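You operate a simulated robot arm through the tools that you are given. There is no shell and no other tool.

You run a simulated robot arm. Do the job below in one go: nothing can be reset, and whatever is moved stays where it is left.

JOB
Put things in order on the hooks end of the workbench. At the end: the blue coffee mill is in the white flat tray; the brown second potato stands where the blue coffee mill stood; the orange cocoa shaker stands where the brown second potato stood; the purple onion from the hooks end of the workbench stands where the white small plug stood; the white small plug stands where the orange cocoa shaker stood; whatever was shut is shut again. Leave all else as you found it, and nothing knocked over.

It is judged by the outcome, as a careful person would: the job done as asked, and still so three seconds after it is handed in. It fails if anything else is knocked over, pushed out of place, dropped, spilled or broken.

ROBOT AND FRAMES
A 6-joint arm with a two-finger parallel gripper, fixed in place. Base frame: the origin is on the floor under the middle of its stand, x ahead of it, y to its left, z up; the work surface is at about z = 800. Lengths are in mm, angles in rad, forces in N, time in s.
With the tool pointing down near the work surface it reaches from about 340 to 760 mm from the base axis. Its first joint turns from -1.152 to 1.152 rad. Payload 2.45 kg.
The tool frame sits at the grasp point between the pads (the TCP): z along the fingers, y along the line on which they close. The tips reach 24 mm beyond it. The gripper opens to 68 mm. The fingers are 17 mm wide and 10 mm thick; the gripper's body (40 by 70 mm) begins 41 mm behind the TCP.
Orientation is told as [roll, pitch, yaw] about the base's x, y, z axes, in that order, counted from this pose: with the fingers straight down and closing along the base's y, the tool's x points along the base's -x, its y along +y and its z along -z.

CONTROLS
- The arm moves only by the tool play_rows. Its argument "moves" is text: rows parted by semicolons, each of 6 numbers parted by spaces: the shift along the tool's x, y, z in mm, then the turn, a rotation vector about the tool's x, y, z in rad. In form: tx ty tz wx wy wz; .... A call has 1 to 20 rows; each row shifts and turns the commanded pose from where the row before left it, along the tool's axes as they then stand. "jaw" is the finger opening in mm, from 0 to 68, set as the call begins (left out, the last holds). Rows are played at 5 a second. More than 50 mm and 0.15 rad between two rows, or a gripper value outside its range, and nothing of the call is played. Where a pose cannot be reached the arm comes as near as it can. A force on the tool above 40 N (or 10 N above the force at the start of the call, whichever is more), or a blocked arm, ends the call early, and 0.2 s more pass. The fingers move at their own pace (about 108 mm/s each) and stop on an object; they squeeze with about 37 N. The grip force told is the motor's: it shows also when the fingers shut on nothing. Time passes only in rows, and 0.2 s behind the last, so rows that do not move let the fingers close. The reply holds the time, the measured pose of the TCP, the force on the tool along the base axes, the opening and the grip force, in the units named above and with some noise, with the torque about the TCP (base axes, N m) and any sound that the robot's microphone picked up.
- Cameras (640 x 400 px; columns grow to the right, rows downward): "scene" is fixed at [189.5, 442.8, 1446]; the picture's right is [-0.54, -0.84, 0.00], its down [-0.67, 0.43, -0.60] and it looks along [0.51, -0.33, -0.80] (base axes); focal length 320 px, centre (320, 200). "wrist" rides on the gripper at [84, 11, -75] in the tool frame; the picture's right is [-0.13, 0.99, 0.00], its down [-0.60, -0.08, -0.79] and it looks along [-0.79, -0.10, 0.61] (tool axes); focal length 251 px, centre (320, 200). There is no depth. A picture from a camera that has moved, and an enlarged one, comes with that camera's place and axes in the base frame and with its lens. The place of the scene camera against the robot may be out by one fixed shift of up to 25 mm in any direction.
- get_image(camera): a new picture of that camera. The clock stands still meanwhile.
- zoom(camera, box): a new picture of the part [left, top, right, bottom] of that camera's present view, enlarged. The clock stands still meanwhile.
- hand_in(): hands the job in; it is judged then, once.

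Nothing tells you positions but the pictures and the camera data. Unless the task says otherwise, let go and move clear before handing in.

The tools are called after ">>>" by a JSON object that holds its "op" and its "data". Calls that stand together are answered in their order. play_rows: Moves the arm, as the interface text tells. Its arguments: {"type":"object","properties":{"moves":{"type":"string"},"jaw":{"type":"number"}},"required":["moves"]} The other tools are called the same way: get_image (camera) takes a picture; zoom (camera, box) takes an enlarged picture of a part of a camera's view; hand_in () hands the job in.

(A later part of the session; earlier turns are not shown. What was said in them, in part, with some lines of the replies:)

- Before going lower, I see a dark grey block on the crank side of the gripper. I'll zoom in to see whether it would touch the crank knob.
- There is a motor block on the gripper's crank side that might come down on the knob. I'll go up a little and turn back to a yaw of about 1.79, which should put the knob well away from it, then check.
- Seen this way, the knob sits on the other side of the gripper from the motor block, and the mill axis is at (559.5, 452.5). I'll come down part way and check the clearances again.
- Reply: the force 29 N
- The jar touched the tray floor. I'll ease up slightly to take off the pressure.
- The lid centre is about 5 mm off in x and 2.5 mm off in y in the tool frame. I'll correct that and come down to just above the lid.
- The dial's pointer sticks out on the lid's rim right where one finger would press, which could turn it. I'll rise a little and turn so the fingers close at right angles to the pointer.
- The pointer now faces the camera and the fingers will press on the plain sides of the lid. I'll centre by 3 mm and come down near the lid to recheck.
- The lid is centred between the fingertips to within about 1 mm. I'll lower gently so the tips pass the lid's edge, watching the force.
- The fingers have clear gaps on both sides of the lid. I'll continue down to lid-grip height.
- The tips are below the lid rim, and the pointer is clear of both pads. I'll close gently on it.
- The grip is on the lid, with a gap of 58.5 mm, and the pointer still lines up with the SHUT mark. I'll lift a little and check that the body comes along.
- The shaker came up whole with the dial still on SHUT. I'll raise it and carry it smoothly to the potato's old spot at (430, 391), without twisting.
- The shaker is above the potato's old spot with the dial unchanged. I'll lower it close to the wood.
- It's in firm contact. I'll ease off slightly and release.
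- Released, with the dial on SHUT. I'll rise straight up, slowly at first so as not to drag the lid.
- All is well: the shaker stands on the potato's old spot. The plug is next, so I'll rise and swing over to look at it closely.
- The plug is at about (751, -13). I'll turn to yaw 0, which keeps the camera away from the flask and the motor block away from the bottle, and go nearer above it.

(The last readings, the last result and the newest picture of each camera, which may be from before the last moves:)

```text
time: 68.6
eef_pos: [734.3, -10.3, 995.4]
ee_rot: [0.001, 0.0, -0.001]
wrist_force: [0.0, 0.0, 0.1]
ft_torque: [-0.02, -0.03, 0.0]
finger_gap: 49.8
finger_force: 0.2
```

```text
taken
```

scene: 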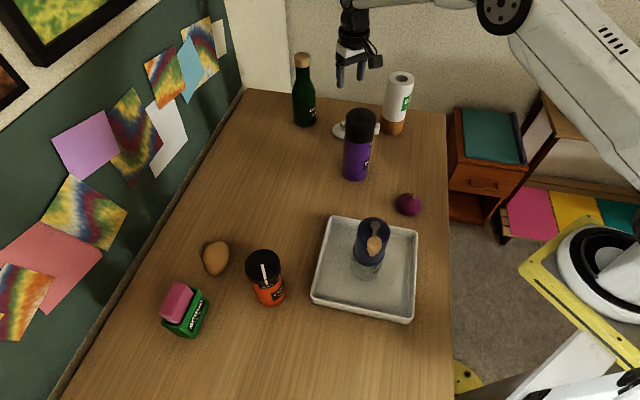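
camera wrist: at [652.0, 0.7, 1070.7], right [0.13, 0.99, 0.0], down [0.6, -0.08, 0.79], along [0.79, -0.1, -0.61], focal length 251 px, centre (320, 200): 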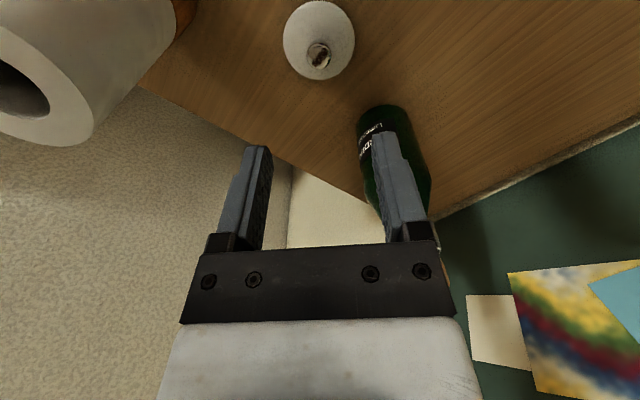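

The plug sits right under the camera's centre line. I'll zoom in for an exact reading.

>>> {"op": "zoom", "data": {"camera": "wrist", "box": [260, 0, 380, 100]}}

>>> {"op": "zoom", "data": {"camera": "scene", "box": [280, 0, 520, 180]}}

```text
4.00 times, centred on (320, 50) of wrist
camera zoom: at [652.0, 0.7, 1070.7], right [0.13, 0.99, 0.0], down [0.6, -0.08, 0.79], along [0.79, -0.1, -0.61], focal length 1006 px, centre (320, 800)
```

zoom: 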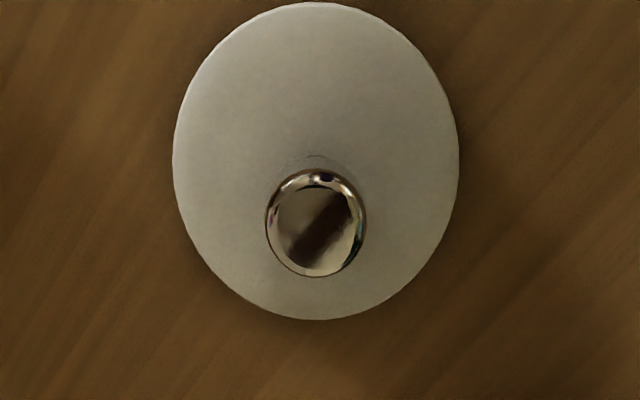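

```text
2.22 times, centred on (400, 90) of scene
camera zoom: at [189.5, 442.8, 1446.0], right [-0.54, -0.84, 0.0], down [-0.67, 0.43, -0.6], along [0.51, -0.33, -0.8], focal length 710 px, centre (142, 444)
```

zoom: 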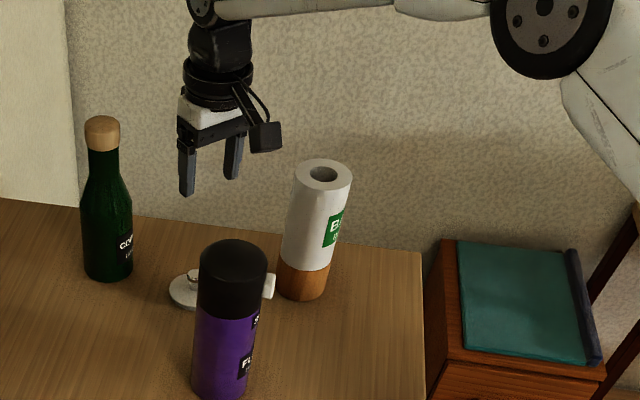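

The plug's knob is at tool offset (-14, -2), its top at about z = 840. I'll centre and descend in stages, watching the flask, bottle and roll.

>>> {"op": "play_rows", "data": {"moves": "-13.8 -1.8 0 0 0 0; 0 0 30 0 0 0; 0 0 30 0 0 0; 0 0 25 0 0 0; 0 0 0 0 0 0"}}

>>> {"op": "get_image", "data": {"camera": "wrist"}}

>>> {"op": "get_image", "data": {"camera": "scene"}}

```text
time: 69.8
eef_pos: [749.8, -11.9, 910.1]
ee_rot: [0.001, 0.0, -0.001]
wrist_force: [0.2, -0.6, -0.2]
ft_torque: [-0.04, -0.01, 0.01]
finger_gap: 50.3
finger_force: 0.1
```

```text
taken
camera wrist: at [666.9, 0.1, 985.2], right [0.13, 0.99, 0.0], down [0.6, -0.08, 0.79], along [0.79, -0.1, -0.61], focal length 251 px, centre (320, 200)
```

wrist: 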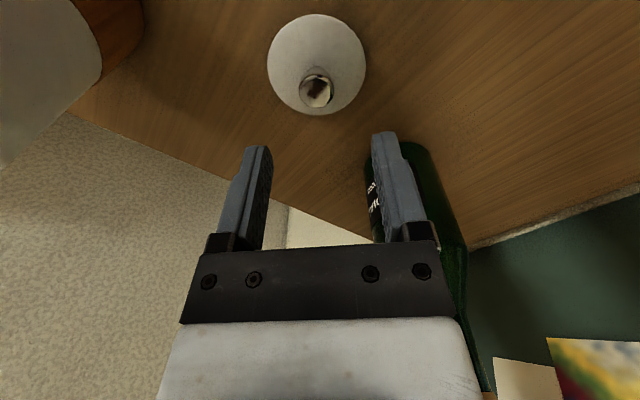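

```text
taken
```

scene: 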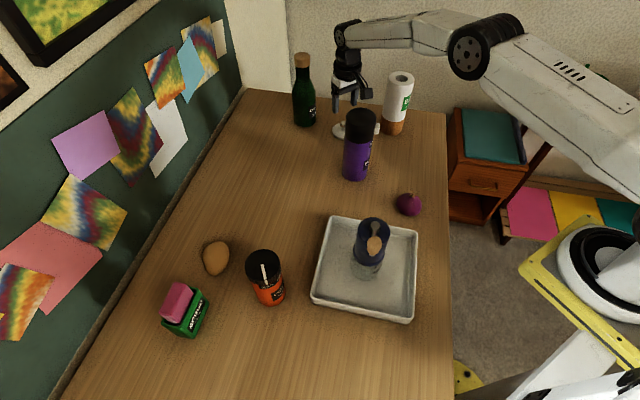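

I'm slightly past it by about 3 mm. I'll correct and descend further.

>>> {"op": "play_rows", "data": {"moves": "3.2 -1.2 15 0 0 0; 0 0 20 0 0 0; 0 0 15 0 0 0; 0 0 0 0 0 0"}}

>>> {"op": "get_image", "data": {"camera": "wrist"}}

>>> {"op": "zoom", "data": {"camera": "scene", "box": [280, 0, 520, 180]}}

```text
time: 70.8
eef_pos: [747.1, -12.4, 861.9]
ee_rot: [0.0, 0.0, 0.0]
wrist_force: [-0.3, -0.4, 0.1]
ft_torque: [-0.04, 0.01, -0.04]
finger_gap: 49.8
finger_force: 0.1
```

```text
taken
camera wrist: at [663.3, -0.8, 936.5], right [0.13, 0.99, 0.0], down [0.6, -0.08, 0.79], along [0.79, -0.1, -0.61], focal length 251 px, centre (320, 200)
```

wrist: 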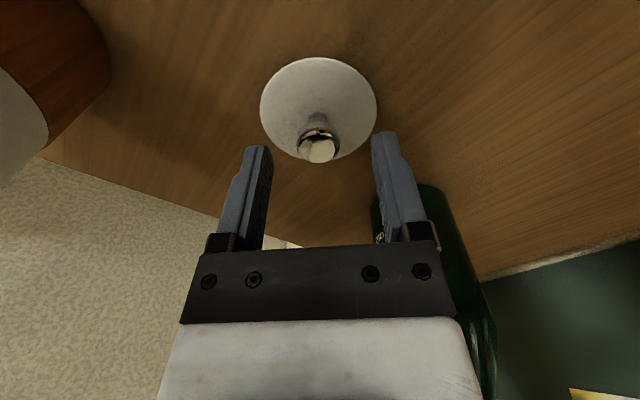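

```text
2.22 times, centred on (400, 90) of scene
camera zoom: at [189.5, 442.8, 1446.0], right [-0.54, -0.84, 0.0], down [-0.67, 0.43, -0.6], along [0.51, -0.33, -0.8], focal length 710 px, centre (142, 444)
```

zoom: 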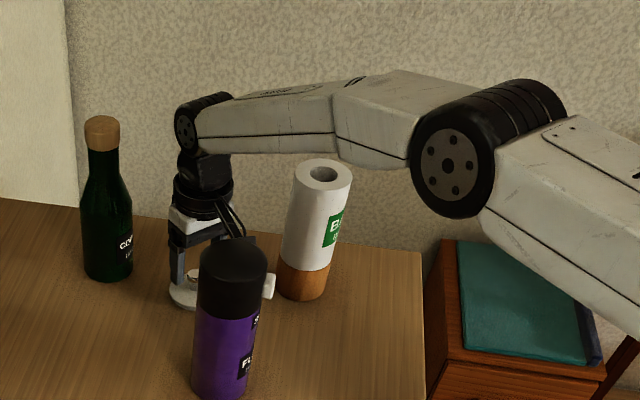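

The knob is dead centre between the fingers. I'll go down the last 24 mm and check before closing.

>>> {"op": "play_rows", "data": {"moves": "0 0 12 0 0 0; 0 0 8 0 0 0; 0 0 4 0 0 0; 0 0 0 0 0 0"}}

>>> {"op": "zoom", "data": {"camera": "wrist", "box": [220, 70, 420, 250]}}

>>> {"op": "zoom", "data": {"camera": "scene", "box": [310, 20, 430, 180]}}

```text
time: 71.8
eef_pos: [746.0, -13.5, 838.8]
ee_rot: [-0.001, 0.0, 0.002]
wrist_force: [-0.6, -0.2, 0.5]
ft_torque: [-0.02, -0.01, 0.02]
finger_gap: 49.9
finger_force: 0.0
```

```text
2.22 times, centred on (320, 160) of wrist
camera zoom: at [663.2, -0.6, 913.5], right [0.13, 0.99, 0.0], down [0.6, -0.08, 0.79], along [0.79, -0.1, -0.61], focal length 559 px, centre (320, 289)
```

zoom: 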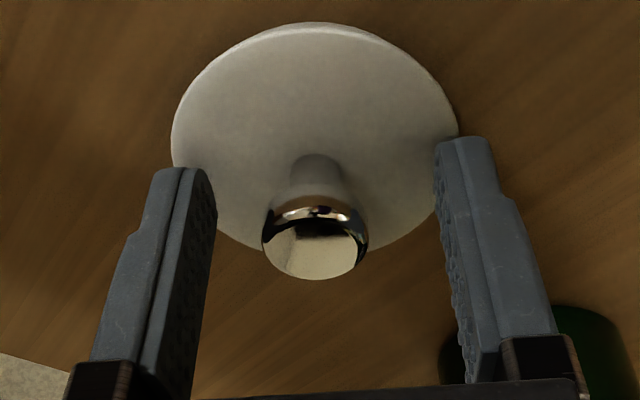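

```text
2.50 times, centred on (370, 100) of scene
camera zoom: at [189.5, 442.8, 1446.0], right [-0.54, -0.84, 0.0], down [-0.67, 0.43, -0.6], along [0.51, -0.33, -0.8], focal length 799 px, centre (195, 450)
```

zoom: 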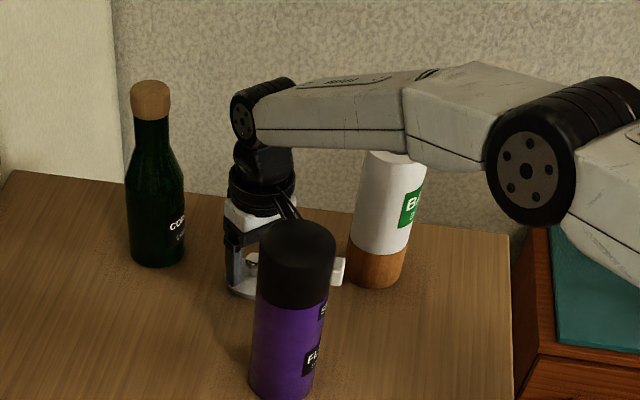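

The knob is between the pads and the tips are clear of the disc. I'll lower 2 mm more and close.

>>> {"op": "play_rows", "data": {"moves": "0 0 2 0 0 0; 0 0 0 0 0 0"}}

>>> {"op": "play_rows", "data": {"moves": "0 0 0 0 0 0; 0 0 0 0 0 0; 0 0 0 0 0 0; 0 0 0 0 0 0", "jaw": 5}}

>>> {"op": "zoom", "data": {"camera": "wrist", "box": [220, 70, 420, 250]}}

```text
time: 72.4
eef_pos: [746.6, -13.9, 836.8]
ee_rot: [0.0, 0.001, 0.0]
wrist_force: [-0.3, 0.7, -1.2]
ft_torque: [-0.01, 0.01, -0.01]
finger_gap: 50.3
finger_force: 0.1
```

```text
time: 73.4
eef_pos: [747.4, -13.1, 837.8]
ee_rot: [0.0, 0.0, 0.0]
wrist_force: [0.2, -1.0, 0.8]
ft_torque: [0.01, 0.0, 0.03]
finger_gap: 21.5
finger_force: 36.9
```

```text
2.22 times, centred on (320, 160) of wrist
camera zoom: at [663.2, -0.8, 911.6], right [0.13, 0.99, 0.0], down [0.6, -0.08, 0.79], along [0.79, -0.1, -0.61], focal length 559 px, centre (320, 289)
```

zoom: 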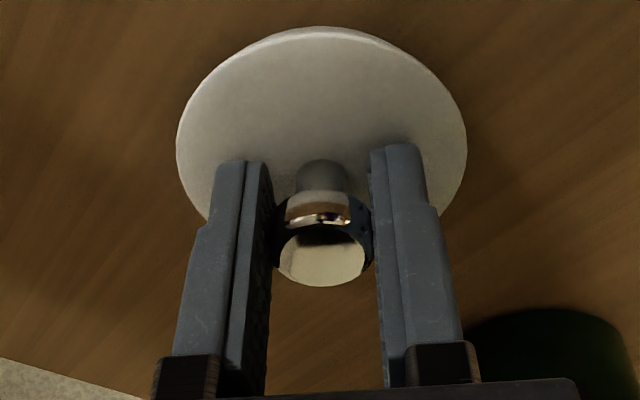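

The knob is gripped, with a gap of 21.5 mm. I'll lift straight up and check that the plug comes along level.

>>> {"op": "play_rows", "data": {"moves": "0 0 -8 0 0 0; 0 0 -20 0 0 0; 0 0 -30 0 0 0; 0 0 -35 0 0 0; 0 0 -35 0 0 0; 0 0 -27 0 0 0; 0 0 0 0 0 0"}}

>>> {"op": "get_image", "data": {"camera": "wrist"}}

>>> {"op": "get_image", "data": {"camera": "scene"}}

```text
time: 75.0
eef_pos: [745.5, -11.5, 991.6]
ee_rot: [0.0, 0.002, 0.0]
wrist_force: [0.3, -0.9, -0.7]
ft_torque: [0.02, -0.03, 0.01]
finger_gap: 21.5
finger_force: 36.7
```

```text
taken
camera wrist: at [662.4, 0.5, 1065.4], right [0.13, 0.99, 0.0], down [0.6, -0.08, 0.79], along [0.79, -0.1, -0.61], focal length 251 px, centre (320, 200)
```

wrist: 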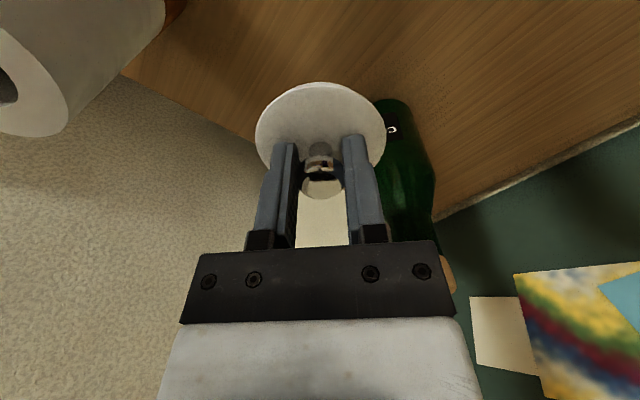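

```text
taken
```

scene: 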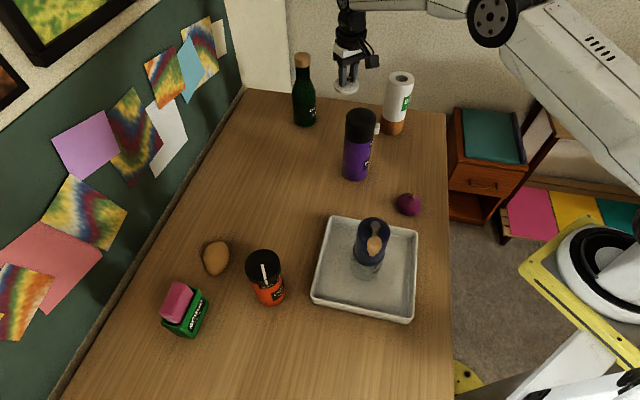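

The plug hangs level. I'll carry it to the cocoa shaker's old spot at about (611, 300), well above the flask.

>>> {"op": "play_rows", "data": {"moves": "5 12 0 0 0 0; 11 26 0 0 0 0; 16 36 0 0 0 0; 17 40 0 0 0 0; 17 40 0 0 0 0; 17 40 0 0 0 0; 16 36 0 0 0 0; 15 34 0 0 0 0; 11 26 0 0 0 0; 7 16 0 0 0 0; 3.5 7.2 0 0 0 0; 0 0 0 0 0 0"}}

>>> {"op": "get_image", "data": {"camera": "scene"}}

>>> {"op": "get_image", "data": {"camera": "wrist"}}

```text
time: 77.6
eef_pos: [610.4, 301.7, 992.2]
ee_rot: [0.0, 0.001, -0.001]
wrist_force: [0.2, 0.9, -0.9]
ft_torque: [0.02, 0.0, 0.01]
finger_gap: 21.5
finger_force: 37.0
```

```text
taken
```

scene: 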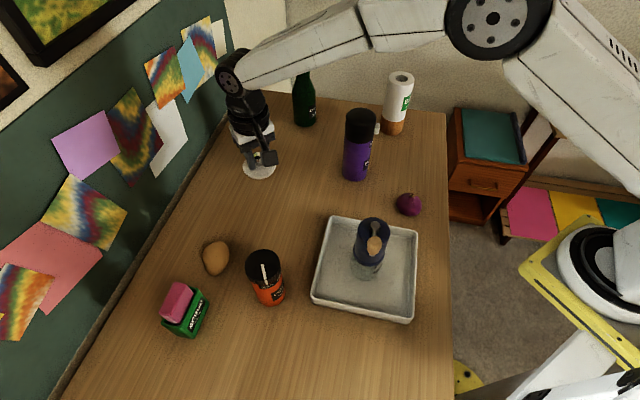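

```text
taken
camera wrist: at [527.4, 313.9, 1065.8], right [0.13, 0.99, 0.0], down [0.6, -0.08, 0.79], along [0.79, -0.1, -0.61], focal length 251 px, centre (320, 200)
```

wrist: 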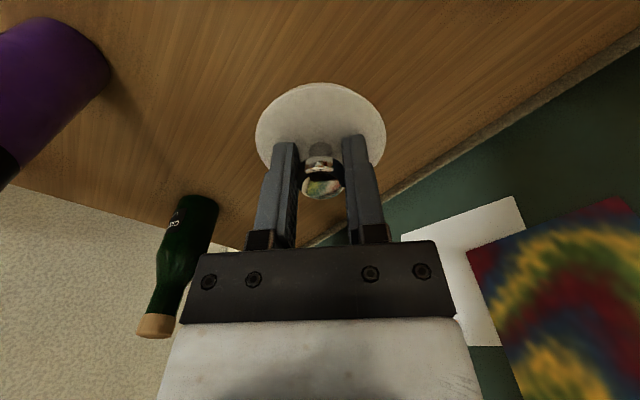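

The plug is above the shaker's old spot. I'll lower it close to the wood.

>>> {"op": "play_rows", "data": {"moves": "0 0 25 0 0 0; 0 0 40 0 0 0; 0 0 40 0 0 0; 0 0 28 0 0 0; 0 0 12 0 0 0; 0 0 5 0 0 0; 0 0 0 0 0 0"}}

>>> {"op": "play_rows", "data": {"moves": "0 0 1.5 0 0 0; 0 0 1 0 0 0; 0 0 0 0 0 0"}}

```text
time: 79.2
eef_pos: [609.9, 300.5, 840.0]
ee_rot: [-0.001, -0.001, -0.001]
wrist_force: [0.2, 0.2, -0.4]
ft_torque: [0.0, 0.0, -0.03]
finger_gap: 21.4
finger_force: 36.9
```

```text
time: 80.0
eef_pos: [611.0, 299.6, 839.2]
ee_rot: [-0.001, 0.0, 0.0]
wrist_force: [0.0, 0.2, -0.6]
ft_torque: [0.01, 0.03, 0.01]
finger_gap: 21.6
finger_force: 36.8
```

>>> {"op": "play_rows", "data": {"moves": "0 0 0.8 0 0 0; 0 0 0 0 0 0"}}

>>> {"op": "play_rows", "data": {"moves": "0 0 0.6 0 0 0; 0 0 0 0 0 0"}}

```text
time: 80.6
eef_pos: [610.6, 300.6, 838.2]
ee_rot: [0.0, 0.0, 0.001]
wrist_force: [0.1, -0.4, -0.5]
ft_torque: [-0.02, -0.03, 0.0]
finger_gap: 21.7
finger_force: 37.2
```

```text
time: 81.2
eef_pos: [611.1, 299.9, 838.4]
ee_rot: [-0.001, -0.001, 0.001]
wrist_force: [-1.0, 0.2, -0.1]
ft_torque: [-0.03, -0.01, 0.01]
finger_gap: 21.5
finger_force: 37.1
```

>>> {"op": "play_rows", "data": {"moves": "0 0 0.6 0 0 0; 0 0 0 0 0 0"}}

>>> {"op": "play_rows", "data": {"moves": "0 0 0.5 0 0 0; 0 0 0 0 0 0"}}

```text
time: 81.8
eef_pos: [612.4, 299.8, 837.0]
ee_rot: [0.0, 0.001, 0.0]
wrist_force: [0.3, 0.0, 0.2]
ft_torque: [0.01, -0.04, -0.02]
finger_gap: 21.4
finger_force: 36.9
```

```text
time: 82.4
eef_pos: [611.9, 301.3, 836.8]
ee_rot: [0.0, -0.002, 0.0]
wrist_force: [-0.3, 0.1, -1.4]
ft_torque: [0.01, 0.03, 0.0]
finger_gap: 21.6
finger_force: 37.1
```

>>> {"op": "play_rows", "data": {"moves": "0 0 0.5 0 0 0; 0 0 0 0 0 0"}}

>>> {"op": "play_rows", "data": {"moves": "0 0 0.5 0 0 0; 0 0 0 0 0 0"}}

```text
time: 83.0
eef_pos: [611.0, 300.0, 837.2]
ee_rot: [0.001, -0.001, 0.001]
wrist_force: [1.0, -1.2, 0.6]
ft_torque: [-0.04, -0.02, 0.02]
finger_gap: 21.6
finger_force: 36.8
```

```text
time: 83.6
eef_pos: [611.3, 301.1, 837.0]
ee_rot: [0.0, -0.001, 0.001]
wrist_force: [-1.7, -0.4, 5.9]
ft_torque: [-0.02, 0.05, 0.04]
finger_gap: 21.5
finger_force: 37.2
```

It touched down. I'll open to 50 mm and rise.

>>> {"op": "play_rows", "data": {"moves": "0 0 0 0 0 0; 0 0 0 0 0 0; 0 0 0 0 0 0", "jaw": 50}}

>>> {"op": "get_image", "data": {"camera": "wrist"}}

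```text
time: 84.4
eef_pos: [610.8, 300.3, 835.7]
ee_rot: [0.0, 0.0, 0.0]
wrist_force: [-0.1, 0.2, 0.0]
ft_torque: [-0.02, -0.01, 0.0]
finger_gap: 49.9
finger_force: 0.0
```

```text
taken
camera wrist: at [527.5, 312.0, 910.9], right [0.13, 0.99, 0.0], down [0.6, -0.08, 0.79], along [0.79, -0.1, -0.61], focal length 251 px, centre (320, 200)
```

wrist: 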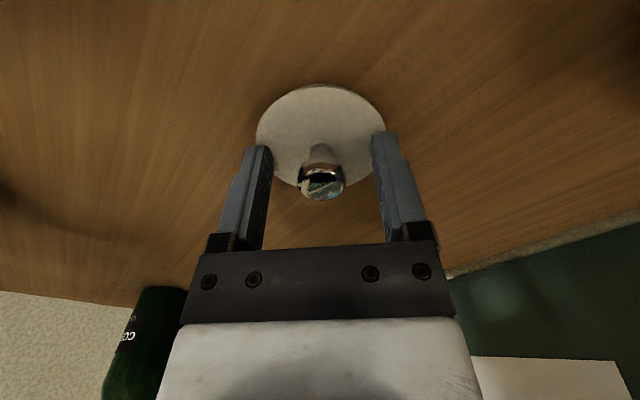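

The plug stands on the shaker's old spot. I'll rise and go over to the onion, near (437, 17).

>>> {"op": "play_rows", "data": {"moves": "0 0 -15 0 0 0; 0 0 -35 0 0 0; 0 0 -50 0 0 0; 0 0 -50 0 0 0; 0 0 -50 0 0 0; 21.7 -35.4 0 0 0 0; 21.7 -35.4 0 0 0 0; 21.7 -35.4 0 0 0 0; 21.7 -35.4 0 0 0 0; 21.7 -35.4 0 0 0 0; 21.7 -35.4 0 0 0 0; 21.7 -35.4 0 0 0 0; 21.7 -35.4 0 0 0 0; 0 0 0 0 0 0", "jaw": 68}}

>>> {"op": "get_image", "data": {"camera": "scene"}}

>>> {"op": "get_image", "data": {"camera": "wrist"}}

```text
time: 87.4
eef_pos: [439.2, 17.4, 1038.8]
ee_rot: [0.0, 0.0, -0.001]
wrist_force: [0.4, 0.3, -0.6]
ft_torque: [0.03, -0.02, -0.02]
finger_gap: 68.1
finger_force: 0.1
```

```text
taken
```

scene: 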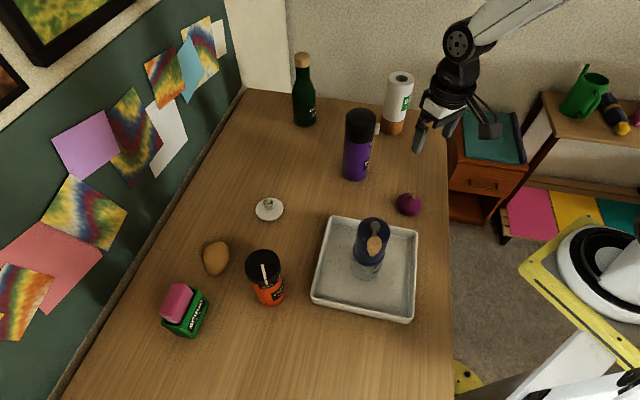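

```text
taken
camera wrist: at [355.5, 28.7, 1113.2], right [0.13, 0.99, 0.0], down [0.6, -0.08, 0.79], along [0.79, -0.1, -0.61], focal length 251 px, centre (320, 200)
```

wrist: 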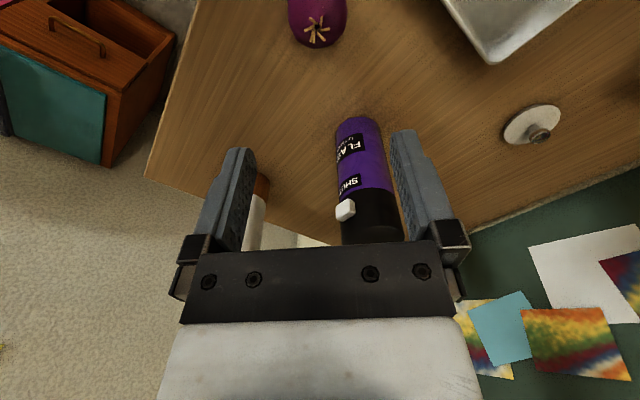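

The plug is in place where the shaker stood. The onion is at the top edge of the view, so I'll back up a little and come down to see it whole.

>>> {"op": "play_rows", "data": {"moves": "20 0 20 0 0 0; 20 0 20 0 0 0; 0 0 0 0 0 0"}}

>>> {"op": "zoom", "data": {"camera": "wrist", "box": [250, 0, 390, 140]}}

>>> {"op": "zoom", "data": {"camera": "scene", "box": [370, 160, 450, 240]}}

```text
time: 88.2
eef_pos: [395.6, 15.6, 998.5]
ee_rot: [0.0, 0.001, 0.0]
wrist_force: [0.5, 0.2, 0.0]
ft_torque: [-0.03, -0.03, 0.02]
finger_gap: 67.9
finger_force: 0.0
```

```text
2.86 times, centred on (320, 70) of wrist
camera zoom: at [312.2, 28.6, 1072.4], right [0.13, 0.99, 0.0], down [0.6, -0.08, 0.79], along [0.79, -0.1, -0.61], focal length 718 px, centre (320, 571)
```

zoom: 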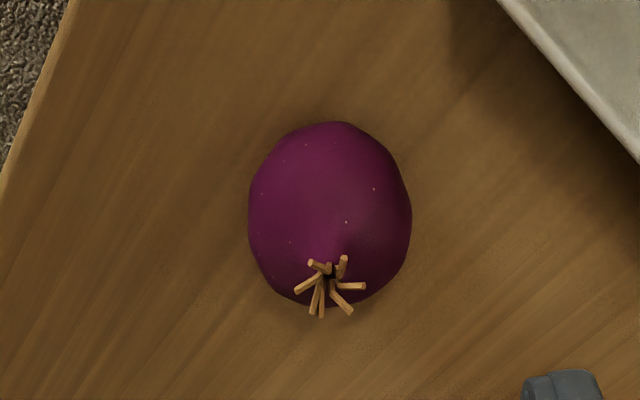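

```text
5.00 times, centred on (410, 200) of scene
camera zoom: at [189.5, 442.8, 1446.0], right [-0.54, -0.84, 0.0], down [-0.67, 0.43, -0.6], along [0.51, -0.33, -0.8], focal length 1597 px, centre (-130, 200)
```

zoom: 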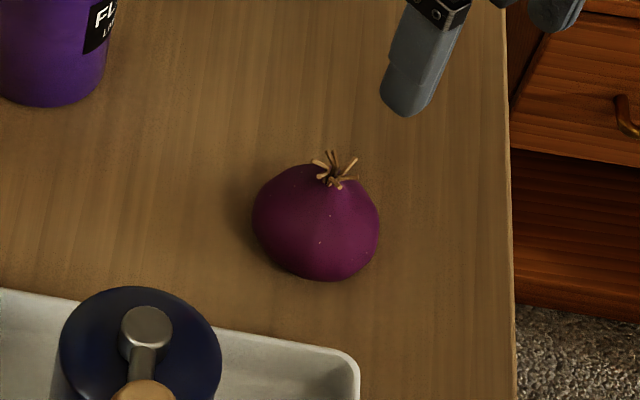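

The onion is about 55 to 60 mm wide, centred near (432.6, 15), and fits the jaw. I'll centre over it and come down part way.

>>> {"op": "play_rows", "data": {"moves": "-18.5 -0.3 0 0 0 0; -18.5 -0.3 0 0 0 0; 0 0 35 0 0 0; 0 0 35 0 0 0; 0 0 25 0 0 0; 0 0 0 0 0 0"}}

>>> {"op": "get_image", "data": {"camera": "wrist"}}

>>> {"op": "get_image", "data": {"camera": "scene"}}

```text
time: 89.6
eef_pos: [432.5, 14.5, 899.9]
ee_rot: [0.0, 0.001, -0.001]
wrist_force: [-0.4, 0.1, 0.0]
ft_torque: [-0.01, 0.0, 0.01]
finger_gap: 68.0
finger_force: 0.1
```

```text
taken
camera wrist: at [349.9, 25.8, 975.6], right [0.13, 0.99, 0.0], down [0.6, -0.08, 0.79], along [0.79, -0.1, -0.61], focal length 251 px, centre (320, 200)
```

wrist: 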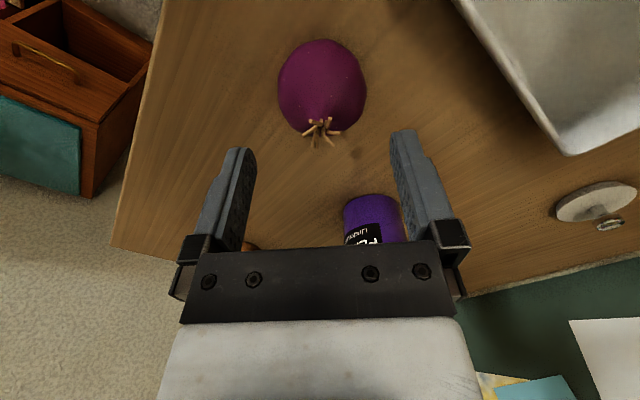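

```text
taken
```

scene: 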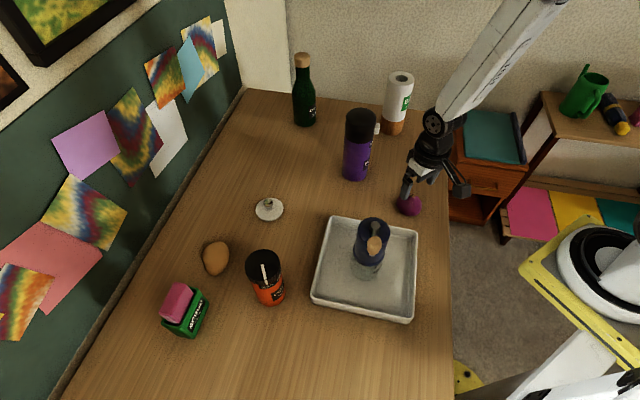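

I'll correct by about 4 and 2 mm and lower in stages, staying high enough to keep the gripper body off the stalk.

>>> {"op": "play_rows", "data": {"moves": "3.5 2.2 10 0 0 0; 0 0 15 0 0 0; 0 0 10 0 0 0; 0 0 0 0 0 0"}}

>>> {"op": "get_image", "data": {"camera": "wrist"}}

>>> {"op": "zoom", "data": {"camera": "scene", "box": [370, 90, 490, 240]}}

```text
time: 90.6
eef_pos: [430.3, 19.0, 865.3]
ee_rot: [0.001, -0.001, 0.0]
wrist_force: [-0.4, -0.4, 0.0]
ft_torque: [0.05, 0.01, -0.02]
finger_gap: 68.2
finger_force: 0.1
```

```text
taken
camera wrist: at [347.2, 30.6, 939.7], right [0.13, 0.99, 0.0], down [0.6, -0.08, 0.79], along [0.79, -0.1, -0.61], focal length 251 px, centre (320, 200)
```

wrist: 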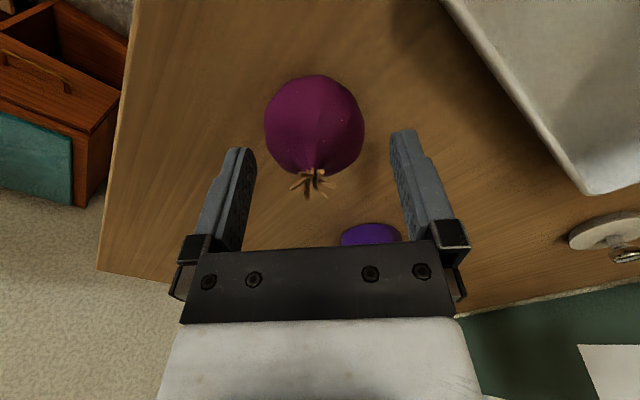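

```text
2.67 times, centred on (430, 165) of scene
camera zoom: at [189.5, 442.8, 1446.0], right [-0.54, -0.84, 0.0], down [-0.67, 0.43, -0.6], along [0.51, -0.33, -0.8], focal length 852 px, centre (27, 293)
```

zoom: 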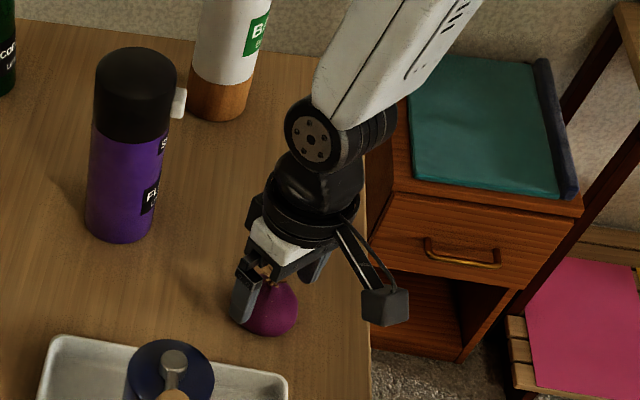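

The onion is nearly centred. I'll make a small correction, descend to 842 and close.

>>> {"op": "play_rows", "data": {"moves": "3 -1.2 8 0 0 0; 0 0 9 0 0 0; 0 0 6 0 0 0; 0 0 0 0 0 0"}}

>>> {"op": "get_image", "data": {"camera": "wrist"}}

>>> {"op": "zoom", "data": {"camera": "scene", "box": [380, 130, 460, 230]}}

```text
time: 91.6
eef_pos: [427.6, 17.8, 843.4]
ee_rot: [0.001, 0.001, 0.001]
wrist_force: [0.8, 0.0, -0.9]
ft_torque: [-0.01, 0.0, 0.0]
finger_gap: 68.2
finger_force: 0.0
```

```text
taken
camera wrist: at [344.3, 30.6, 917.4], right [0.13, 0.99, 0.0], down [0.6, -0.08, 0.79], along [0.79, -0.1, -0.61], focal length 251 px, centre (320, 200)
```

wrist: 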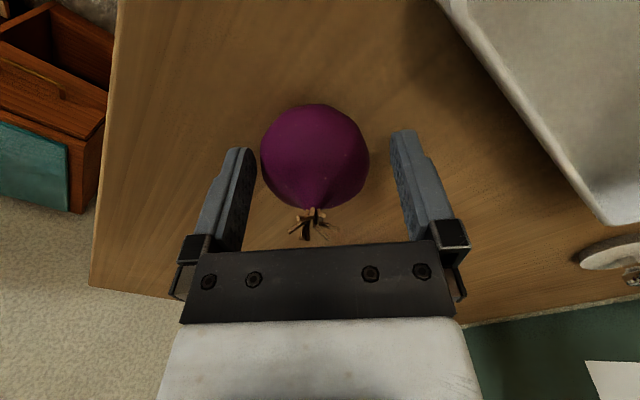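

```text
4.00 times, centred on (420, 180) of scene
camera zoom: at [189.5, 442.8, 1446.0], right [-0.54, -0.84, 0.0], down [-0.67, 0.43, -0.6], along [0.51, -0.33, -0.8], focal length 1278 px, centre (-80, 280)
```

zoom: 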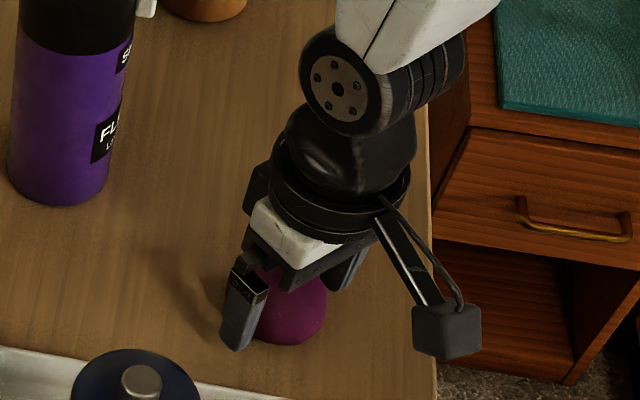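

I'm aligned and the stalk is clear, so I'll close on the onion.

>>> {"op": "play_rows", "data": {"moves": "3 -1.2 2 0 0 0; 0 0 0 0 0 0"}}

>>> {"op": "play_rows", "data": {"moves": "0 0 0 0 0 0; 0 0 0 0 0 0; 0 0 0 0 0 0; 0 0 0 0 0 0", "jaw": 30}}

>>> {"op": "get_image", "data": {"camera": "wrist"}}

```text
time: 92.2
eef_pos: [425.6, 17.2, 841.0]
ee_rot: [0.001, -0.001, 0.001]
wrist_force: [-0.1, -0.7, 0.1]
ft_torque: [0.02, 0.01, -0.02]
finger_gap: 68.0
finger_force: 0.1
```

```text
time: 93.2
eef_pos: [426.6, 16.9, 841.3]
ee_rot: [0.0, 0.0, 0.0]
wrist_force: [-0.6, -0.1, 0.2]
ft_torque: [0.02, 0.03, 0.0]
finger_gap: 53.0
finger_force: 37.0
```

```text
taken
camera wrist: at [341.9, 28.9, 915.8], right [0.13, 0.99, 0.0], down [0.6, -0.08, 0.79], along [0.79, -0.1, -0.61], focal length 251 px, centre (320, 200)
```

wrist: 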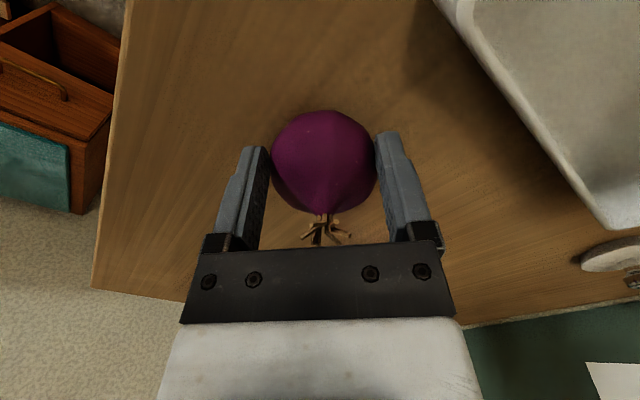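

I'm holding the onion, with a gap of 53 mm. I'll lift it high, above the flask's top, before going across.

>>> {"op": "play_rows", "data": {"moves": "0 0 -8 0 0 0; 0 0 -20 0 0 0; 0 0 -40 0 0 0; 0 0 -45 0 0 0; 0 0 -45 0 0 0; 0 0 -45 0 0 0; 0 0 -27 0 0 0; 0 0 0 0 0 0"}}

>>> {"op": "get_image", "data": {"camera": "wrist"}}

>>> {"op": "get_image", "data": {"camera": "scene"}}

```text
time: 95.0
eef_pos: [422.5, 14.7, 1073.1]
ee_rot: [0.001, -0.002, -0.001]
wrist_force: [0.3, 0.1, -1.6]
ft_torque: [0.01, 0.05, -0.02]
finger_gap: 52.9
finger_force: 37.2
```

```text
taken
camera wrist: at [339.6, 26.9, 1148.4], right [0.13, 0.99, 0.0], down [0.6, -0.08, 0.79], along [0.79, -0.1, -0.61], focal length 251 px, centre (320, 200)
```

wrist: 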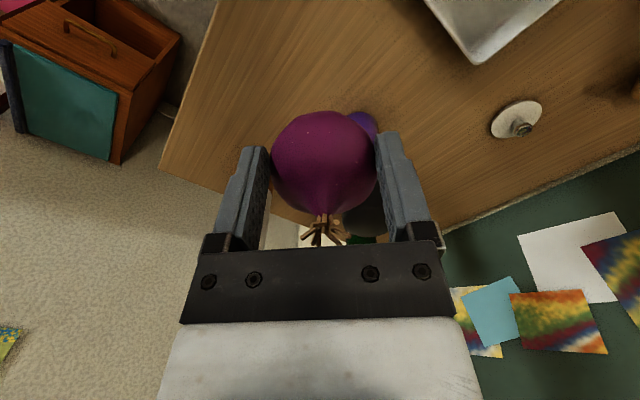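

```text
taken
```

scene: 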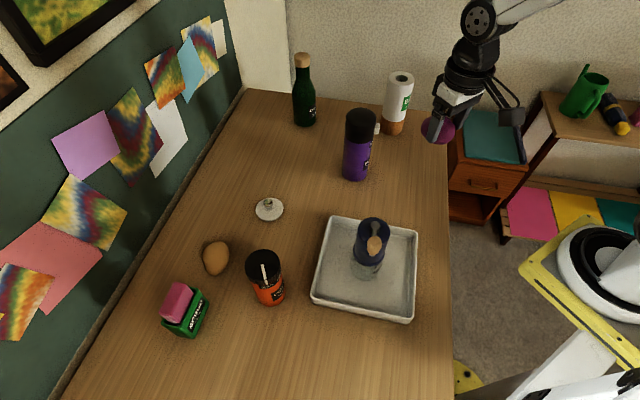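

The onion is up, its bottom above the flask's top. I'll cross past the flask on its right side at this height.

>>> {"op": "play_rows", "data": {"moves": "-10 -12 0 0 0 0; -25 -12 0 0 0 0; -36 -7 0 0 0 0; -40 0 0 0 0 0; -40 0 0 0 0 0; -40 0 0 0 0 0; -36 0 0 0 0 0; -26 0 0 0 0 0; -12 0 0 0 0 0; 0 0 0 0 0 0"}}

>>> {"op": "get_image", "data": {"camera": "scene"}}

>>> {"op": "get_image", "data": {"camera": "wrist"}}

```text
time: 97.2
eef_pos: [688.9, -13.2, 1071.5]
ee_rot: [0.0, 0.001, -0.001]
wrist_force: [0.5, 0.3, -1.7]
ft_torque: [-0.01, -0.03, 0.01]
finger_gap: 53.2
finger_force: 37.3
```

```text
taken
```

scene: 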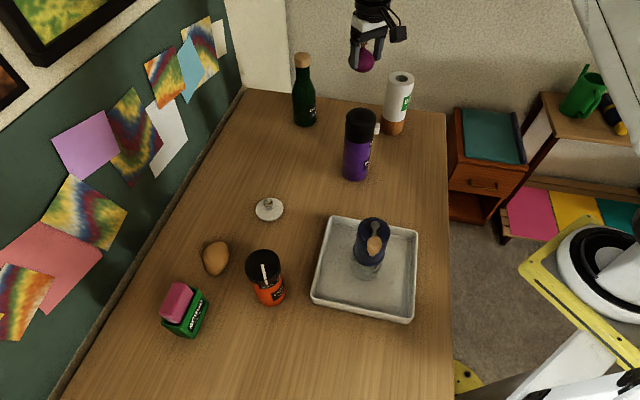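

```text
taken
camera wrist: at [605.8, -1.9, 1145.0], right [0.13, 0.99, 0.0], down [0.6, -0.08, 0.79], along [0.79, -0.1, -0.61], focal length 251 px, centre (320, 200)
```

wrist: 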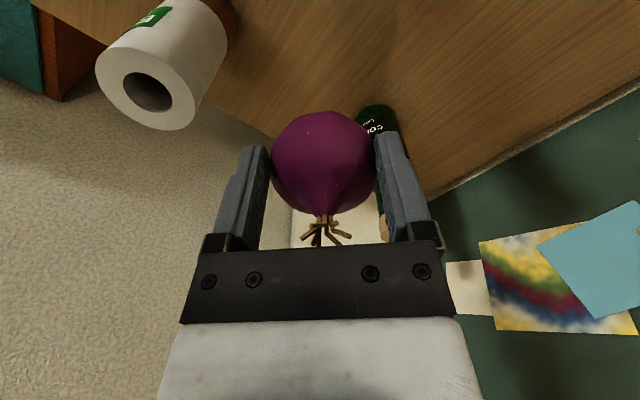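

I'm past the flask. I'll move out and down to above the plug's old spot at (747, -13).

>>> {"op": "play_rows", "data": {"moves": "-19.5 0 28 0 0 0; -19.5 0 29 0 0 0; -19.5 0 29 0 0 0; 0 0 0 0 0 0"}}

>>> {"op": "get_image", "data": {"camera": "scene"}}

>>> {"op": "get_image", "data": {"camera": "wrist"}}

```text
time: 98.2
eef_pos: [748.9, -17.1, 987.2]
ee_rot: [-0.001, 0.0, 0.0]
wrist_force: [0.4, -0.5, -1.4]
ft_torque: [0.0, 0.05, -0.01]
finger_gap: 52.6
finger_force: 36.8
```

```text
taken
```

scene: 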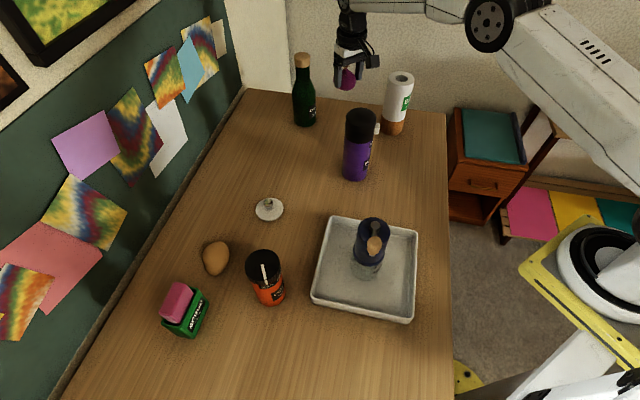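

```text
taken
camera wrist: at [666.5, -4.7, 1062.0], right [0.13, 0.99, 0.0], down [0.6, -0.08, 0.79], along [0.79, -0.1, -0.61], focal length 251 px, centre (320, 200)
```

wrist: 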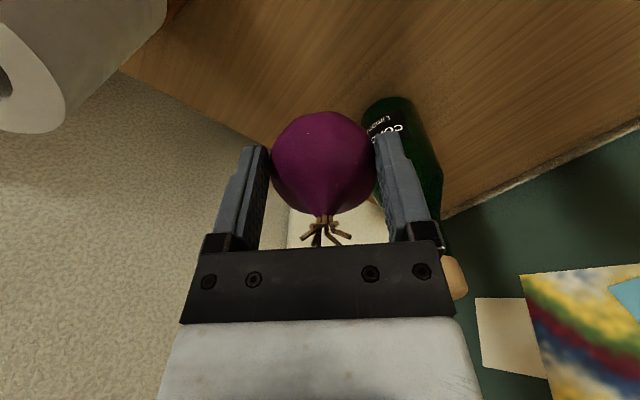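

I'll make a small correction toward (747, -13) and then lower the onion.

>>> {"op": "play_rows", "data": {"moves": "2 2.5 25 0 0 0; 0 0 35 0 0 0; 0 0 35 0 0 0; 0 0 25 0 0 0; 0 0 10 0 0 0; 0 0 0 0 0 0"}}

>>> {"op": "get_image", "data": {"camera": "wrist"}}

>>> {"op": "zoom", "data": {"camera": "scene", "box": [280, 0, 480, 180]}}

```text
time: 99.6
eef_pos: [745.0, -13.2, 856.1]
ee_rot: [0.001, 0.0, 0.0]
wrist_force: [-0.1, -0.3, -0.7]
ft_torque: [-0.03, 0.01, -0.01]
finger_gap: 52.6
finger_force: 37.3
```

```text
taken
camera wrist: at [662.4, -1.1, 930.7], right [0.13, 0.99, 0.0], down [0.6, -0.08, 0.79], along [0.79, -0.1, -0.61], focal length 251 px, centre (320, 200)
```

wrist: 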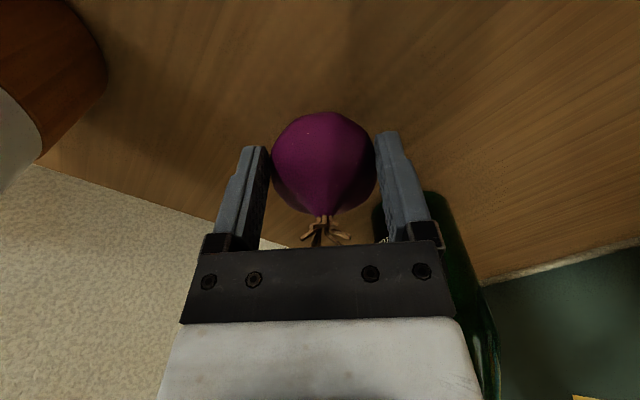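

```text
2.22 times, centred on (380, 90) of scene
camera zoom: at [189.5, 442.8, 1446.0], right [-0.54, -0.84, 0.0], down [-0.67, 0.43, -0.6], along [0.51, -0.33, -0.8], focal length 710 px, centre (187, 444)
```

zoom: 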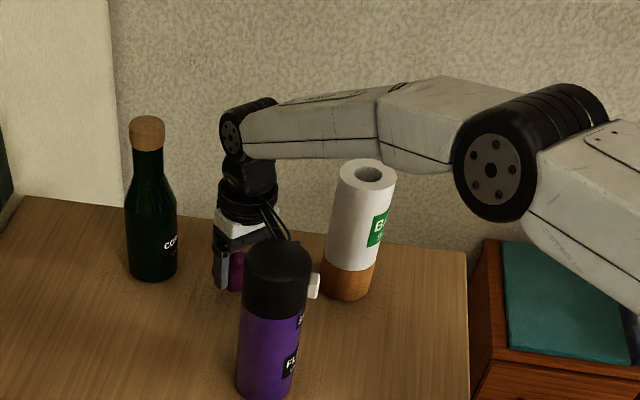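

All clear. I'll lower the last centimetre slowly.

>>> {"op": "play_rows", "data": {"moves": "0 0 6 0 0 0; 0 0 4 0 0 0; 0 0 2 0 0 0; 0 0 0 0 0 0"}}

>>> {"op": "play_rows", "data": {"moves": "0 0 1 0 0 0; 0 0 0 0 0 0"}}

```text
time: 100.6
eef_pos: [746.2, -12.8, 843.6]
ee_rot: [0.0, 0.0, -0.001]
wrist_force: [-1.5, 0.0, -1.2]
ft_torque: [0.02, 0.02, 0.0]
finger_gap: 52.9
finger_force: 36.9
```

```text
time: 101.2
eef_pos: [744.5, -12.3, 844.6]
ee_rot: [0.001, -0.002, 0.0]
wrist_force: [0.1, 0.8, -2.2]
ft_torque: [-0.01, 0.0, 0.01]
finger_gap: 52.4
finger_force: 37.1
```

>>> {"op": "play_rows", "data": {"moves": "0 0 1 0 0 0; 0 0 0 0 0 0"}}

>>> {"op": "play_rows", "data": {"moves": "0 0 0.7 0 0 0; 0 0 0 0 0 0"}}

```text
time: 101.8
eef_pos: [745.9, -13.4, 841.7]
ee_rot: [0.0, 0.002, 0.001]
wrist_force: [0.8, -0.2, -1.5]
ft_torque: [-0.03, 0.03, -0.01]
finger_gap: 52.7
finger_force: 36.5
```

```text
time: 102.4
eef_pos: [746.3, -13.7, 841.5]
ee_rot: [0.001, 0.0, 0.0]
wrist_force: [-0.1, 0.3, 0.6]
ft_torque: [0.04, 0.0, 0.02]
finger_gap: 52.8
finger_force: 36.9
```

>>> {"op": "play_rows", "data": {"moves": "0 0 0.5 0 0 0; 0 0 0 0 0 0"}}

```text
time: 103.0
eef_pos: [746.4, -13.8, 841.4]
ee_rot: [0.0, -0.002, -0.001]
wrist_force: [-2.9, -0.7, 4.7]
ft_torque: [0.08, -0.01, 0.01]
finger_gap: 52.8
finger_force: 37.2
```

The onion is on the wood. I'll release it and check that it stays upright.

>>> {"op": "play_rows", "data": {"moves": "0 0 0 0 0 0; 0 0 0 0 0 0; 0 0 0 0 0 0; 0 0 0 0 0 0", "jaw": 68}}

>>> {"op": "get_image", "data": {"camera": "wrist"}}

```text
time: 104.0
eef_pos: [746.1, -13.1, 840.6]
ee_rot: [0.0, 0.0, -0.001]
wrist_force: [0.3, 0.6, -0.3]
ft_torque: [0.03, 0.03, -0.01]
finger_gap: 67.8
finger_force: 0.0
```

```text
taken
camera wrist: at [663.0, -0.9, 914.8], right [0.13, 0.99, 0.0], down [0.6, -0.08, 0.79], along [0.79, -0.1, -0.61], focal length 251 px, centre (320, 200)
```

wrist: 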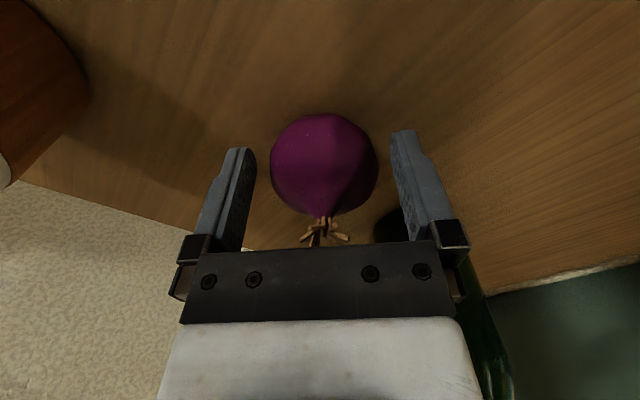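

The onion stands steady. I'll rise straight up, then retreat above the flask's height.

>>> {"op": "play_rows", "data": {"moves": "0 0 -10 0 0 0; 0 0 -20 0 0 0; 0 0 -35 0 0 0; 0 0 -40 0 0 0; 0 0 -40 0 0 0; 20 0 -28 0 0 0; 20 0 -28 0 0 0; 20 0 -28 0 0 0; 0 0 0 0 0 0"}}

>>> {"op": "get_image", "data": {"camera": "scene"}}

>>> {"op": "get_image", "data": {"camera": "wrist"}}

```text
time: 106.0
eef_pos: [688.2, -13.1, 1067.3]
ee_rot: [-0.002, 0.0, 0.0]
wrist_force: [0.3, -1.0, -0.3]
ft_torque: [-0.01, 0.01, -0.01]
finger_gap: 68.0
finger_force: 0.1
```

```text
taken
```

scene: 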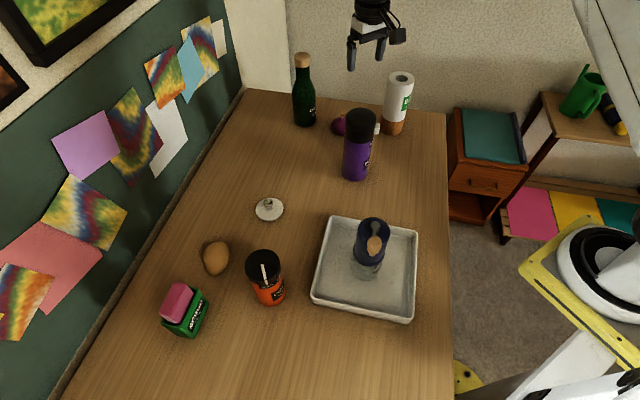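

```text
taken
camera wrist: at [605.0, -0.7, 1142.1], right [0.13, 0.99, 0.0], down [0.6, -0.08, 0.79], along [0.79, -0.1, -0.61], focal length 251 px, centre (320, 200)
```

wrist: 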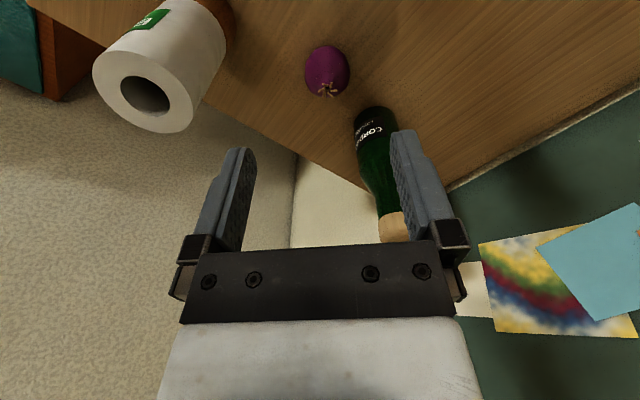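

Everything is placed. I'll return to near the starting pose and look over the whole scene before handing in.

>>> {"op": "play_rows", "data": {"moves": "20 0 -10 0 0 0; 40 0 -5 0 0 0; 40 10 -5 0 0 0; 40 15 -4 0 0 0; 40 20 0 0 0 0; 40 24 0 0 0 0; 45 25 0 0 0 0; 0 0 0 0 0 0; 0 0 0 0 0 0"}}

>>> {"op": "get_image", "data": {"camera": "scene"}}

>>> {"op": "zoom", "data": {"camera": "scene", "box": [150, 160, 310, 350]}}

>>> {"op": "zoom", "data": {"camera": "scene", "box": [270, 40, 450, 340]}}

>>> {"op": "get_image", "data": {"camera": "wrist"}}

```text
refused: row 7 steps farther than a row can; nothing moved
```

```text
taken
```

scene: 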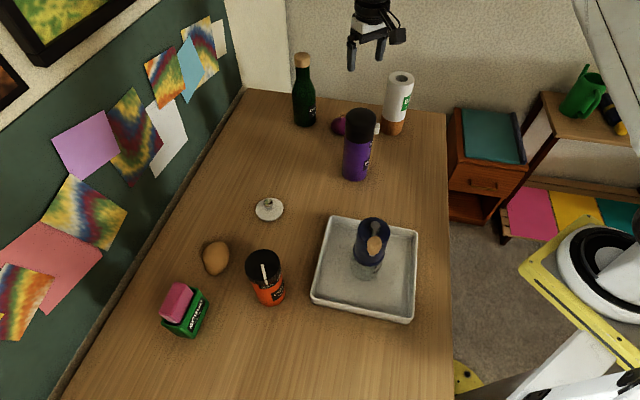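

```text
2.11 times, centred on (230, 255) of scene
camera zoom: at [189.4, 442.8, 1446.0], right [-0.54, -0.84, 0.0], down [-0.67, 0.43, -0.6], along [0.51, -0.33, -0.8], focal length 673 px, centre (510, 84)
```

zoom: 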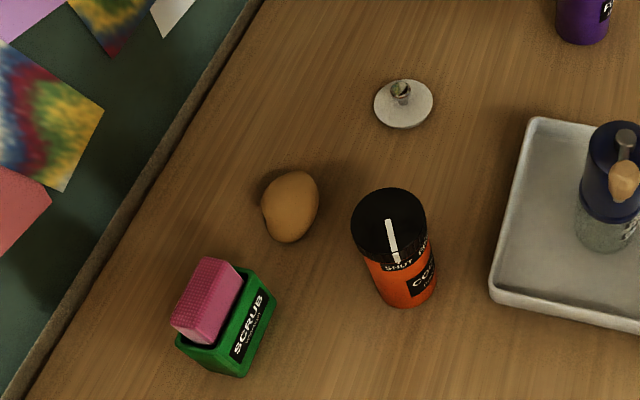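

```text
1.33 times, centred on (360, 190) of scene
camera zoom: at [189.4, 442.8, 1446.0], right [-0.54, -0.84, 0.0], down [-0.67, 0.43, -0.6], along [0.51, -0.33, -0.8], focal length 426 px, centre (267, 213)
```

zoom: 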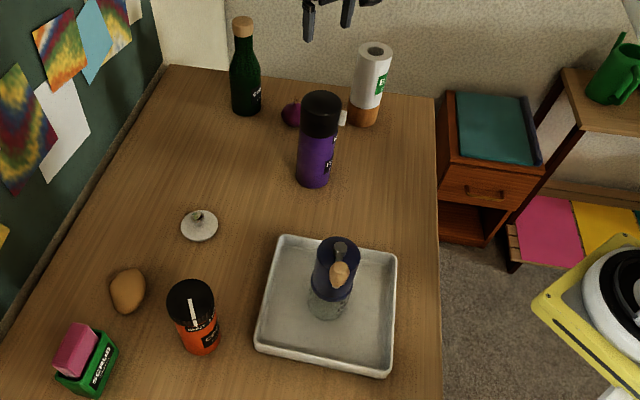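

```text
taken
camera wrist: at [605.0, -0.7, 1142.1], right [0.13, 0.99, 0.0], down [0.6, -0.08, 0.79], along [0.79, -0.1, -0.61], focal length 251 px, centre (320, 200)
```

wrist: 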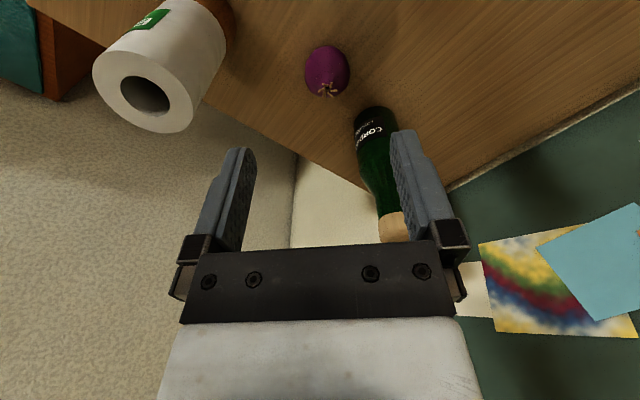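

Moving back was refused because one row was too long, but the scene already shows everything in place. I'll retreat with shorter steps and check the dial closely.

>>> {"op": "play_rows", "data": {"moves": "20 0 -10 0 0 0; 40 0 -5 0 0 0; 40 10 -5 0 0 0; 40 15 -4 0 0 0; 40 20 0 0 0 0; 40 24 0 0 0 0; 40 24 0 0 0 0; 0 0 0 0 0 0; 0 0 0 0 0 0"}}

>>> {"op": "zoom", "data": {"camera": "scene", "box": [235, 240, 305, 315]}}

>>> {"op": "get_image", "data": {"camera": "scene"}}

>>> {"op": "get_image", "data": {"camera": "wrist"}}

```text
time: 108.0
eef_pos: [426.4, 78.3, 1094.1]
ee_rot: [-0.002, 0.0, 0.0]
wrist_force: [-0.4, -0.6, -0.3]
ft_torque: [0.01, -0.01, 0.02]
finger_gap: 67.8
finger_force: 0.0
```

```text
5.33 times, centred on (270, 278) of scene
camera zoom: at [189.4, 442.8, 1446.0], right [-0.54, -0.84, 0.0], down [-0.67, 0.43, -0.6], along [0.51, -0.33, -0.8], focal length 1704 px, centre (587, -213)
```

zoom: 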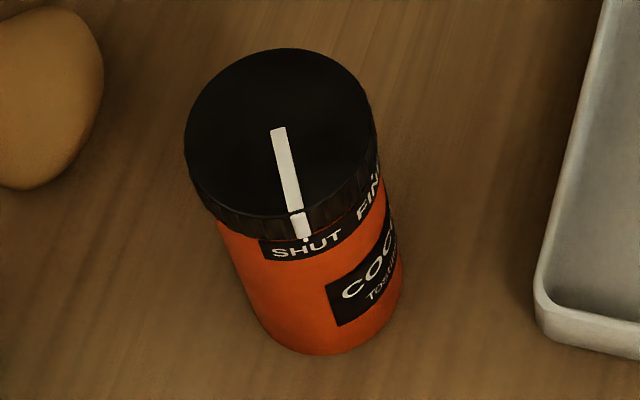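

```text
taken
```

scene: 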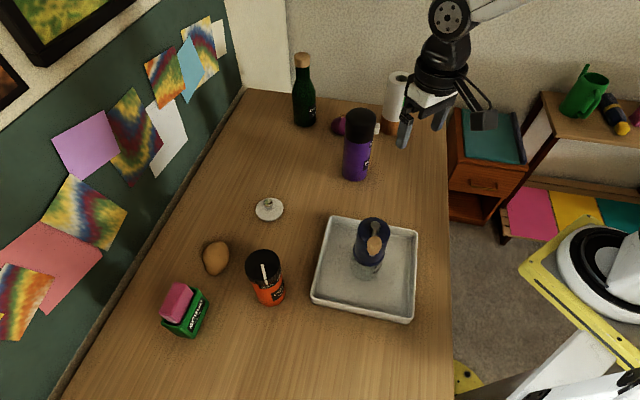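

```text
taken
camera wrist: at [343.2, 91.2, 1168.4], right [0.13, 0.99, 0.0], down [0.6, -0.08, 0.79], along [0.79, -0.1, -0.61], focal length 251 px, centre (320, 200)
```

wrist: 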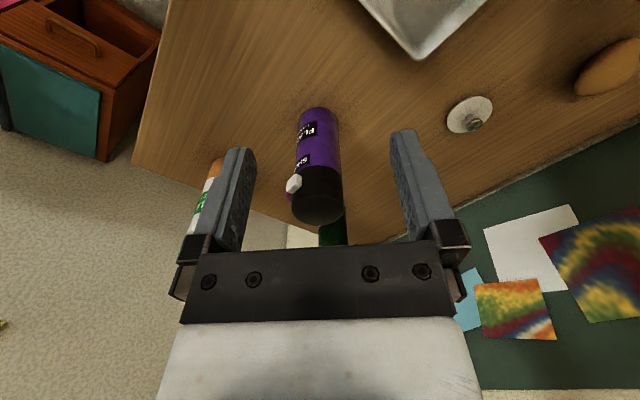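

The mill stands upright in the tray, and the potato, shaker (dial still on SHUT), plug and onion are on their new spots. The flask, bottle, roll, scrub box and tray look unmoved, and the arm is clear, so I'm handing in.

>>> {"op": "hand_in", "data": {}}

```text
The job is handed in.
```

The job is done and handed in. In the last pictures everything was in its new place and nothing had been knocked over:

- **Blue coffee mill:** upright in the white flat tray, near its centre.
- **Brown second potato:** where the mill stood.
- **Orange cocoa shaker:** where the potato stood. I had to hold it by the lid, but the dial still points at SHUT.
- **White small plug:** where the shaker stood.
- **Purple onion:** where the plug stood. It was upright when I let go, but the fixed camera's view of it is partly blocked by the flask.

By the pictures and the arm's readings, each item is within several millimetres of its spot. The flask, bottle, paper roll, scrub box and tray looked just as they did at the start. Nothing that was shut got opened.
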